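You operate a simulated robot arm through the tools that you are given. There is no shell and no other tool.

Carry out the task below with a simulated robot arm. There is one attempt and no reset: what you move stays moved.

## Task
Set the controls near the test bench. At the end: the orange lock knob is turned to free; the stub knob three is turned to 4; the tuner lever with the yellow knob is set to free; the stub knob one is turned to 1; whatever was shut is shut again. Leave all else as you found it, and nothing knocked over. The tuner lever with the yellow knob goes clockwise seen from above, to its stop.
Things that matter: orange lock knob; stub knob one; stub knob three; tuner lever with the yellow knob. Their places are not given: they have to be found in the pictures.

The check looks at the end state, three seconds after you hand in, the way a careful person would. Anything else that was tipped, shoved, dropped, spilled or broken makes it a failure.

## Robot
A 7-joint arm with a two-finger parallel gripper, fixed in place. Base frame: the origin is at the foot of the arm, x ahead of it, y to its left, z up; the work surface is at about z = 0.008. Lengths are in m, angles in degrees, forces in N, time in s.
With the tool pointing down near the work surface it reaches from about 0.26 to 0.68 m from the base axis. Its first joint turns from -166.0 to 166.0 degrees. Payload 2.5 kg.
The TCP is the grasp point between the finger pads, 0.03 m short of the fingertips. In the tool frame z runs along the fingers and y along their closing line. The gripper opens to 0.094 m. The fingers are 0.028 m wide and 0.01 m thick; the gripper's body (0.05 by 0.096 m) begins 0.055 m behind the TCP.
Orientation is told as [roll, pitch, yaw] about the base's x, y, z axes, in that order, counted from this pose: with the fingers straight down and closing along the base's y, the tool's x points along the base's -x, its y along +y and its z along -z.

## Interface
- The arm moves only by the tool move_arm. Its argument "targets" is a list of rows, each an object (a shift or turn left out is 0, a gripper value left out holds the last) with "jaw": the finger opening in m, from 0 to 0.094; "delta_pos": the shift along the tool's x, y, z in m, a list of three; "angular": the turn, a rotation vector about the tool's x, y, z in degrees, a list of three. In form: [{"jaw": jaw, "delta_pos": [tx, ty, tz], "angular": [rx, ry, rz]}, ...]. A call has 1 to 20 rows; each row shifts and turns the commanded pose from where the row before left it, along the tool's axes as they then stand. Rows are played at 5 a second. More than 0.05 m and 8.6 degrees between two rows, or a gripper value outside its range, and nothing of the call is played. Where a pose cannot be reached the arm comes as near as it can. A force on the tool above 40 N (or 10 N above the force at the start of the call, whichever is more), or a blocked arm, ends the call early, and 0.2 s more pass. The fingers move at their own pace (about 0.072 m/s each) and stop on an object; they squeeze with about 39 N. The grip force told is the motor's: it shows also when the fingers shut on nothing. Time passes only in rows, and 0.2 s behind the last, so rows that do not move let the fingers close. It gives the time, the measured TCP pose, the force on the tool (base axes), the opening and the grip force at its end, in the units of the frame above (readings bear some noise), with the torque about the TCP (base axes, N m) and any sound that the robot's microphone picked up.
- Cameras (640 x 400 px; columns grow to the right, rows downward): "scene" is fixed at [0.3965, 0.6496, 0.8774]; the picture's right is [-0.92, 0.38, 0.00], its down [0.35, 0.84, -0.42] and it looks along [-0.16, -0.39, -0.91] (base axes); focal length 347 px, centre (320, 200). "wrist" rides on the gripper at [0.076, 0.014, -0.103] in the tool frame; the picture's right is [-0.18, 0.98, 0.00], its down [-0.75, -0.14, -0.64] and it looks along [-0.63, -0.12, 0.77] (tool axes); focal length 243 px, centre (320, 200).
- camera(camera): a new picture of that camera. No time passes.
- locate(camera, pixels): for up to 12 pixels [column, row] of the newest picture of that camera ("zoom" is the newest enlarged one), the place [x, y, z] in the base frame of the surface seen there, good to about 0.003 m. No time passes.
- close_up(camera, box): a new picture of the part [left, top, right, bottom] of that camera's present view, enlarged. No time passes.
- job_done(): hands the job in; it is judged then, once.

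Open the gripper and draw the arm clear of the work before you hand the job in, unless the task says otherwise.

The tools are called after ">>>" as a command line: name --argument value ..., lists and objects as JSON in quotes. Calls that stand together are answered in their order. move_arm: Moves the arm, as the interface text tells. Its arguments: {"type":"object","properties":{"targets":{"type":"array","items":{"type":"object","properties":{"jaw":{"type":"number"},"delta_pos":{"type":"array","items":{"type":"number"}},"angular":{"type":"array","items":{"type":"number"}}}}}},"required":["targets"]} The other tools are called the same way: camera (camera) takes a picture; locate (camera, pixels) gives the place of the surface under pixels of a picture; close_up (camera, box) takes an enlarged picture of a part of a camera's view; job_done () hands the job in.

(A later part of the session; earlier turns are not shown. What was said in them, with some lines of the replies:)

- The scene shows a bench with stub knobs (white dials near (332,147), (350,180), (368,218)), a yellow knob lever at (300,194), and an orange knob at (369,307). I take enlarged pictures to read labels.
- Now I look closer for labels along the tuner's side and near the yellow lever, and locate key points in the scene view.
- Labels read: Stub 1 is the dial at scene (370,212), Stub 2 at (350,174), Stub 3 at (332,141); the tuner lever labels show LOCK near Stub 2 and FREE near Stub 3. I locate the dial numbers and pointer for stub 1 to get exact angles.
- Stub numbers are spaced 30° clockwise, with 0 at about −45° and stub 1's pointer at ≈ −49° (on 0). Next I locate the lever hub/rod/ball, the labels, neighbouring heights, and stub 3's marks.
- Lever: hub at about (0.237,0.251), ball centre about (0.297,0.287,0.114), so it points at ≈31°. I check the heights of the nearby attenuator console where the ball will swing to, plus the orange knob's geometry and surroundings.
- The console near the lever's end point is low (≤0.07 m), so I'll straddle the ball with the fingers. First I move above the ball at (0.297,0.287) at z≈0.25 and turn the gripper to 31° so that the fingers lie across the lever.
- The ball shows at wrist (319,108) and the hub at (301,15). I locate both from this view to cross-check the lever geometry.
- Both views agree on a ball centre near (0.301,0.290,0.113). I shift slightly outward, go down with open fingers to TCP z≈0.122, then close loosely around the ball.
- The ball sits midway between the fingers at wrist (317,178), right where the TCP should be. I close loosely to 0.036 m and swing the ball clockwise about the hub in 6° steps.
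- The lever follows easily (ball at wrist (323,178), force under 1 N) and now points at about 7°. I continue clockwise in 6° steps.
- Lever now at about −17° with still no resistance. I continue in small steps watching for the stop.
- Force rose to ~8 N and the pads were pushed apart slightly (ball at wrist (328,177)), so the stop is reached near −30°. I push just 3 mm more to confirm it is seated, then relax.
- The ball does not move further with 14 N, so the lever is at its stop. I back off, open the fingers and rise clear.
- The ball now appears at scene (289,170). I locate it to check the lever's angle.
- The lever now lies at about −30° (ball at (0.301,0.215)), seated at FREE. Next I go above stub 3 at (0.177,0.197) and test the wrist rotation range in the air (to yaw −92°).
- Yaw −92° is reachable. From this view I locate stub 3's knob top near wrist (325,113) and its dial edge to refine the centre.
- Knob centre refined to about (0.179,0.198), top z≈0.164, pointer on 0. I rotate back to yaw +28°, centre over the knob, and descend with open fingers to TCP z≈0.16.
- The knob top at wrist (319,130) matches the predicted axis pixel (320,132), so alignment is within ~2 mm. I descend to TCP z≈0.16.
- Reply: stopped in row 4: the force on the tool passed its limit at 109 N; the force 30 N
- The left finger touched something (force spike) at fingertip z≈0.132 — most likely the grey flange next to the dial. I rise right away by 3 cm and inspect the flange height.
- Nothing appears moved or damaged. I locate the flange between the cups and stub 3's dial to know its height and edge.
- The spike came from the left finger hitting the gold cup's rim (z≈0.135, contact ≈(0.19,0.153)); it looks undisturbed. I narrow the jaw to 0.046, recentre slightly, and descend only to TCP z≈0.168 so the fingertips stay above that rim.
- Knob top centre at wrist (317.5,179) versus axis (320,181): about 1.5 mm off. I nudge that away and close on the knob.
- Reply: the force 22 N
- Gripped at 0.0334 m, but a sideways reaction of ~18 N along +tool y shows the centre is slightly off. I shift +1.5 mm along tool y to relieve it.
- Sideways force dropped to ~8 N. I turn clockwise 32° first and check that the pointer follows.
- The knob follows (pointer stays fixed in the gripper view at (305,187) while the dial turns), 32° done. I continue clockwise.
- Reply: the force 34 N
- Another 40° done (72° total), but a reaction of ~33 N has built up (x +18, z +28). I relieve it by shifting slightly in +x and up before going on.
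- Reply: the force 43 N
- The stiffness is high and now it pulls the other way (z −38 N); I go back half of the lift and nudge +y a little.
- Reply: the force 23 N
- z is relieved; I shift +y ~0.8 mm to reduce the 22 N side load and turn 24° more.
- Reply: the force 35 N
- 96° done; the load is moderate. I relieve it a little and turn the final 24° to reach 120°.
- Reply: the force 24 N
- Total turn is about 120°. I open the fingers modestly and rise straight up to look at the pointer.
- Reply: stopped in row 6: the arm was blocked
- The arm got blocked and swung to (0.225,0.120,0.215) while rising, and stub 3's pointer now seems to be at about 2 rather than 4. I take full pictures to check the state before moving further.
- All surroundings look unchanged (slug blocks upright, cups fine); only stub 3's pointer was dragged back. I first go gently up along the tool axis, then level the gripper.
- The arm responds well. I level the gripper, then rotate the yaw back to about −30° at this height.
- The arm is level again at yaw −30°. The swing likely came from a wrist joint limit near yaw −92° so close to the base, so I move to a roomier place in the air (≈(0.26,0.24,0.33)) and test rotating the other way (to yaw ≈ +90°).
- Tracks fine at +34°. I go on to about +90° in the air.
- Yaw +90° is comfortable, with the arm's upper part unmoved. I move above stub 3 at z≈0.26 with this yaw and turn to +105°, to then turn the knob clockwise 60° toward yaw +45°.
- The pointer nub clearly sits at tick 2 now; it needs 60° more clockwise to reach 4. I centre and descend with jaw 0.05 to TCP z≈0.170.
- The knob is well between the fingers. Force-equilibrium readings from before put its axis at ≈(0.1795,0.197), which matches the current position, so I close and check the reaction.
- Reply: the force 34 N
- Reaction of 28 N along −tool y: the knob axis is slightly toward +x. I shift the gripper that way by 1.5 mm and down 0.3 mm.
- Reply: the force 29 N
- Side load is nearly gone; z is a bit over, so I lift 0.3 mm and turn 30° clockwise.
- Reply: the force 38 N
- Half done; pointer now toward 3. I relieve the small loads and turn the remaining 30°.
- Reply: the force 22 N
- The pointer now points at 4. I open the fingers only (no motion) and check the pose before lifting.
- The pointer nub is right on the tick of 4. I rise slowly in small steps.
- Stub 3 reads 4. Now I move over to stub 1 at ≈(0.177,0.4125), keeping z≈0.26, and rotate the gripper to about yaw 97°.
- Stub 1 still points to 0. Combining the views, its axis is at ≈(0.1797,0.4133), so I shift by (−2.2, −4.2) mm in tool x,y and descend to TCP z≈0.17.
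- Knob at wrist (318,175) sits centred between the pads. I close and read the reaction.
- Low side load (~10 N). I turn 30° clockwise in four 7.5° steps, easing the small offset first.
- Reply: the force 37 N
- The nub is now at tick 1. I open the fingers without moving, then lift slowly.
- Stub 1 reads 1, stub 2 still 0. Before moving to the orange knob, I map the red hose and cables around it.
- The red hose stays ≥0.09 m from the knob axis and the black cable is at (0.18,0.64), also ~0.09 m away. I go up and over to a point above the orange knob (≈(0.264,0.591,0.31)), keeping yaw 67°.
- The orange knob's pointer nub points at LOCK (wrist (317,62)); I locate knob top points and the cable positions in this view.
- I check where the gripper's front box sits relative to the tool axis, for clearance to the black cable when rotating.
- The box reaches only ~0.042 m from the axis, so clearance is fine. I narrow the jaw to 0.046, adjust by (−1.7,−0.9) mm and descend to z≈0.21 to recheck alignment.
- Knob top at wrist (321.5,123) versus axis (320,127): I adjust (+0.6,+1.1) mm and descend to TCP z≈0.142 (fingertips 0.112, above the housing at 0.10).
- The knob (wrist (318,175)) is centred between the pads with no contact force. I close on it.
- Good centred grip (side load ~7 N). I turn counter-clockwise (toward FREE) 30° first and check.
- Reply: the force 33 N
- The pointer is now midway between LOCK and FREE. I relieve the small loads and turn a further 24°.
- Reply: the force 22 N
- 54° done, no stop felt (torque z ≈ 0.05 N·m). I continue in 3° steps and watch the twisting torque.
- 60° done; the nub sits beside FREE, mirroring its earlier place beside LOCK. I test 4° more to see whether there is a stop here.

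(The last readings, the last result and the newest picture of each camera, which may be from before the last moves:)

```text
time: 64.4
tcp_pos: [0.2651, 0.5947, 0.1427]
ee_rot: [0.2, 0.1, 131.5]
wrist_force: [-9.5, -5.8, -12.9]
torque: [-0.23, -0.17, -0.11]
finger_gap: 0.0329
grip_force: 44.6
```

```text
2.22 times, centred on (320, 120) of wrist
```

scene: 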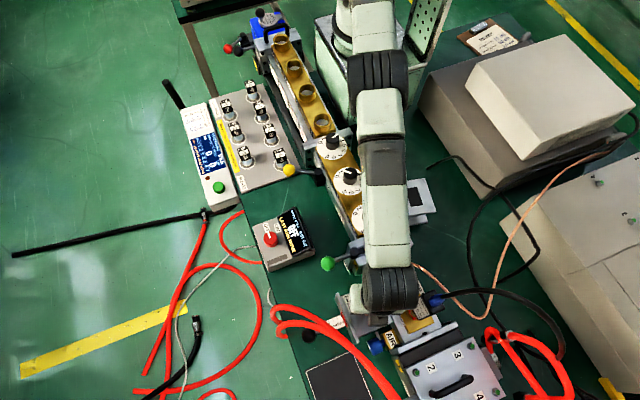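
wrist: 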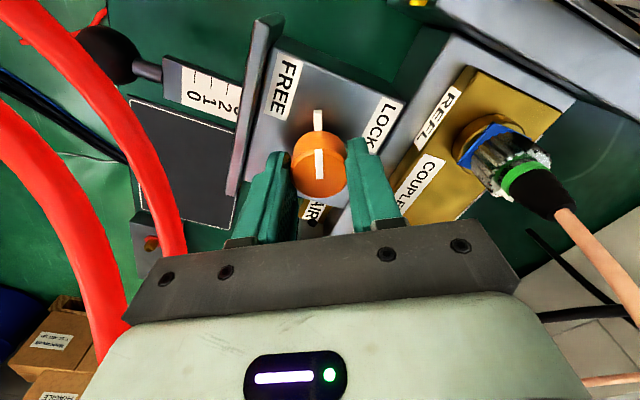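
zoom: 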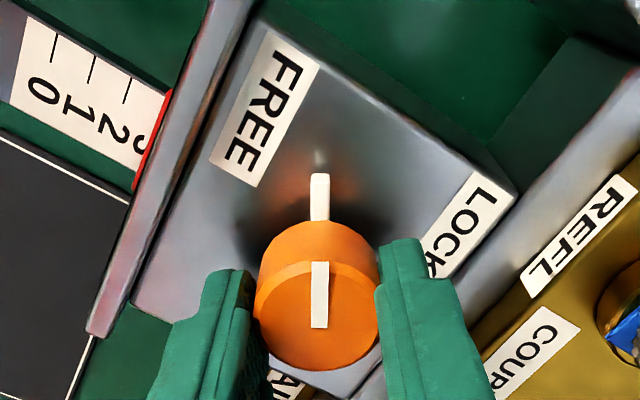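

The torque rose to −0.11 N·m and the pointer slipped ~4° relative to the gripper (nub moved from (316,200) to (320,197)), so the knob is at its FREE stop. I open the fingers and lift slowly.

>>> move_arm --targets '[{"jaw": 0.046}, {"jaw": 0.046}, {"jaw": 0.046}, {"delta_pos": [0, 0, -0.008]}, {"delta_pos": [0, 0, -0.012]}, {"delta_pos": [0, 0, -0.015]}, {"delta_pos": [0, 0, -0.03]}, {"delta_pos": [0, 0, -0.035]}, {"delta_pos": [0, 0, 0]}]'

>>> camera --camera "wrist"

>>> close_up --camera "wrist" --box '[240, 50, 400, 170]'

>>> camera --camera "scene"

```text
time: 66.4
tcp_pos: [0.2654, 0.5938, 0.2428]
ee_rot: [-0.1, 0.2, 131.5]
wrist_force: [-0.9, -0.1, -0.8]
torque: [-0.01, -0.02, -0.01]
finger_gap: 0.0462
grip_force: 0.1
```

```text
taken
```

wrist: 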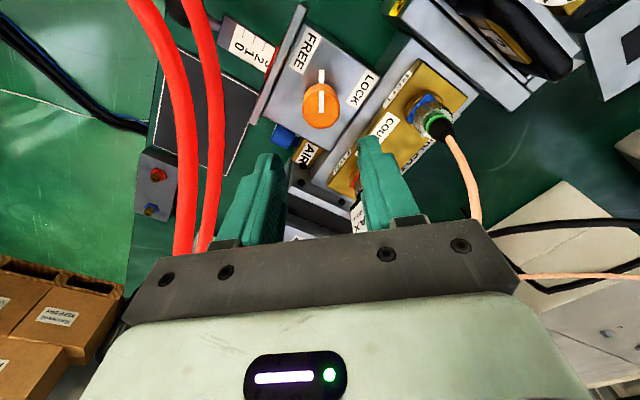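

```text
3.33 times, centred on (320, 110) of wrist
```

zoom: 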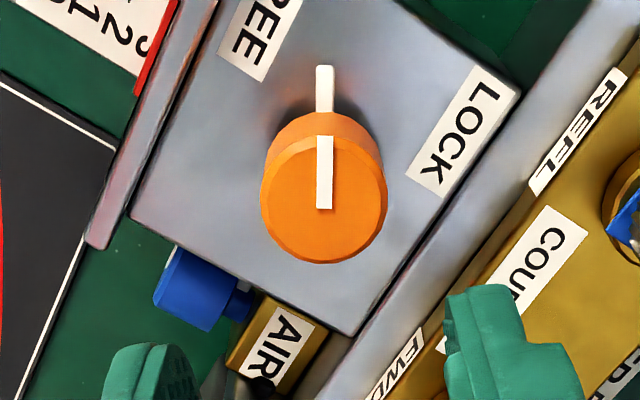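

```text
taken
```

scene: 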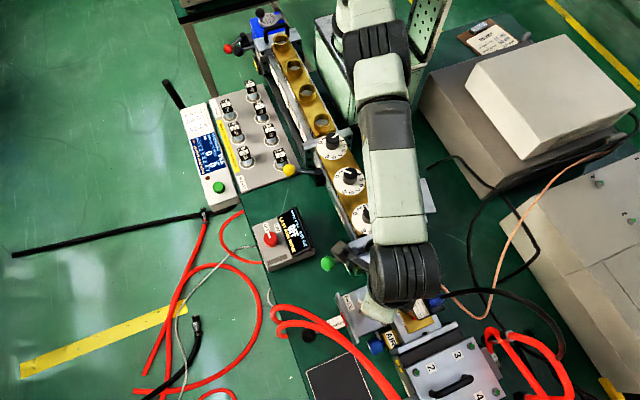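

The pointer lies toward FREE as expected. I raise further, draw the arm back over open space and turn the wrist back, then check everything from both cameras.

>>> move_arm --targets '[{"delta_pos": [0, 0, -0.035]}, {"delta_pos": [0, 0, -0.04]}, {"delta_pos": [0, 0, -0.04]}, {"delta_pos": [0.03, 0.0265, 0]}, {"delta_pos": [0.03, 0.0265, 0]}, {"delta_pos": [0.03, 0.0265, 0]}, {"delta_pos": [0.03, 0.0265, 0]}, {"delta_pos": [0.03, 0.0265, 0]}, {"angular": [0, 0, 8]}, {"angular": [0, 0, 8]}, {"angular": [0, 0, 8]}, {"angular": [0, 0, 8]}, {"angular": [0, 0, 8]}, {"angular": [0, 0, 8]}, {"angular": [0, 0, 8]}, {"angular": [0, 0, 8]}, {"angular": [0, 0, 8]}, {"delta_pos": [0, 0, 0]}]'

>>> camera --camera "wrist"

>>> camera --camera "scene"

```text
time: 70.2
tcp_pos: [0.2617, 0.3872, 0.347]
ee_rot: [-0.1, 0.0, 59.3]
wrist_force: [0.3, -0.2, -1.0]
torque: [0.0, 0.05, 0.0]
finger_gap: 0.0458
grip_force: 0.1
out of reach, approached as far as the arm can: row 3
```

```text
taken
```

wrist: 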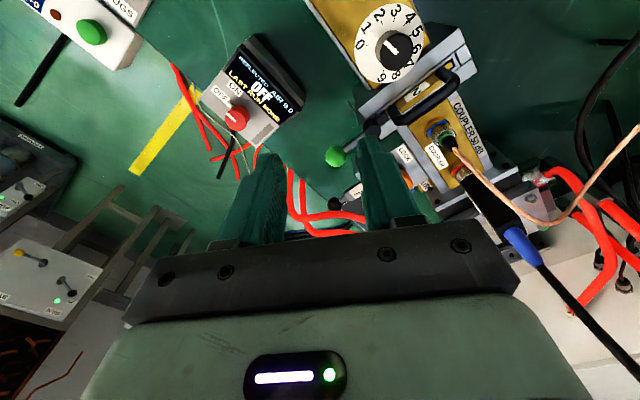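

```text
taken
```

scene: 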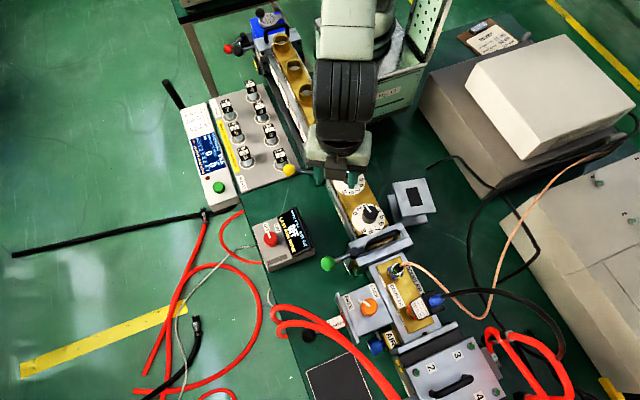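

I move the arm up and to a clear spot so the scene camera can see every control, then compare close-ups.

>>> move_arm --targets '[{"jaw": 0.09, "delta_pos": [0, 0, -0.03]}, {"delta_pos": [0, 0, -0.03]}, {"delta_pos": [0, 0, -0.03]}, {"delta_pos": [-0.01, -0.035, 0]}, {"delta_pos": [-0.01, -0.035, 0]}, {"delta_pos": [0.02, -0.035, 0]}, {"delta_pos": [0.03, -0.03, 0]}, {"delta_pos": [0, 0, 0]}]'

>>> camera --camera "scene"

>>> close_up --camera "scene" --box '[280, 120, 440, 220]'

>>> close_up --camera "scene" --box '[310, 200, 470, 340]'

>>> close_up --camera "scene" --box '[180, 0, 340, 210]'

```text
time: 72.0
tcp_pos: [0.3614, 0.2925, 0.4357]
ee_rot: [-0.1, 0.0, 59.5]
wrist_force: [-0.4, -0.7, -0.5]
torque: [-0.02, 0.01, 0.0]
finger_gap: 0.0897
grip_force: 0.0
```

```text
taken
```

scene: 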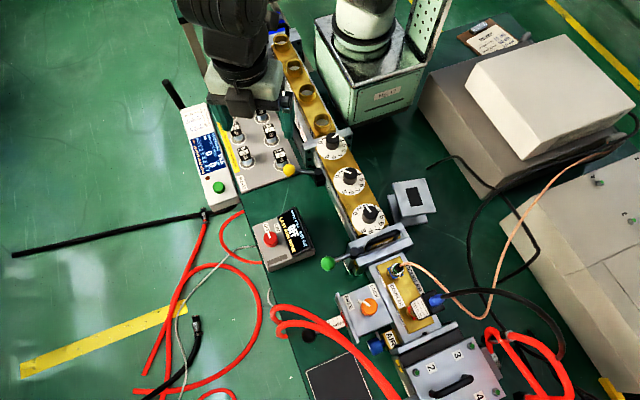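

```text
4.00 times, centred on (360, 170) of scene
```

zoom: 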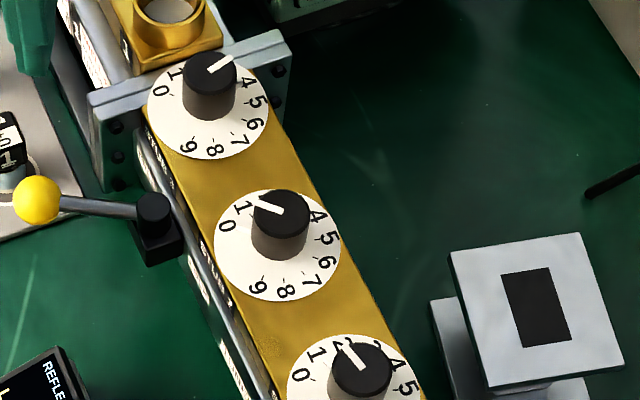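

```text
2.86 times, centred on (390, 270) of scene
```

zoom: 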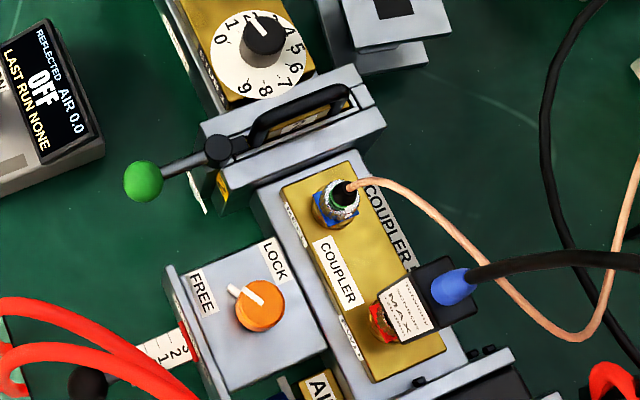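

```text
1.90 times, centred on (260, 105) of scene
```

zoom: 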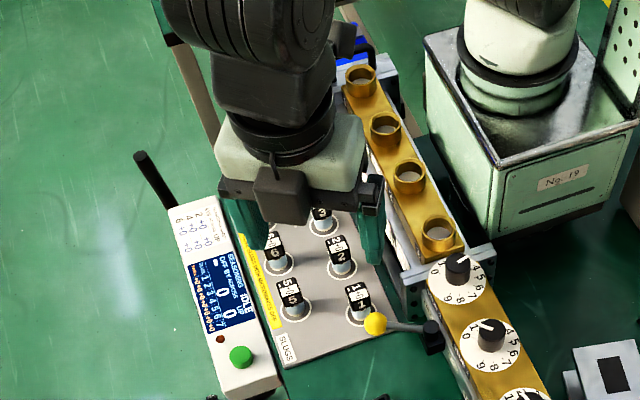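

All controls check out: yellow lever at its FREE stop (ball at scene (289,170)), stub 3's pointer on 4, stub 1's nub on 1, stub 2 still on 0, and the orange pointer on the FREE side. The green lever is unchanged and nothing that was shut has been opened. The gripper is open and clear, so I hand in.

>>> job_done

```text
The job is handed in.
```

The job is handed in, with all four controls set as asked. I checked each in the pictures before handing in.

| Control | End state |
|---|---|
| Tuner lever, yellow knob | Turned clockwise to its stop, at FREE |
| Stub knob three | Pointer on 4 |
| Stub knob one | Pointer on 1 |
| Orange lock knob | Turned to its stop on the FREE side |

Stub two is still on 0. I opened nothing, so there was nothing to shut again. The green lever and the slug blocks look as they were. The arm finished clear of the bench with the gripper open.

Two things went wrong on the way:

- **Bump on a cup:** a finger hit the rim of the gold cup next to stub three, with a force spike of 109 N. In the pictures taken afterwards the cup looks undamaged and in place.
- **Arm swing:** after the first turn of stub three the arm was blocked while rising and swung aside, which dragged that knob back to 2. I turned it again from a better wrist angle, and it now reads 4. I saw nothing else disturbed by the swing.
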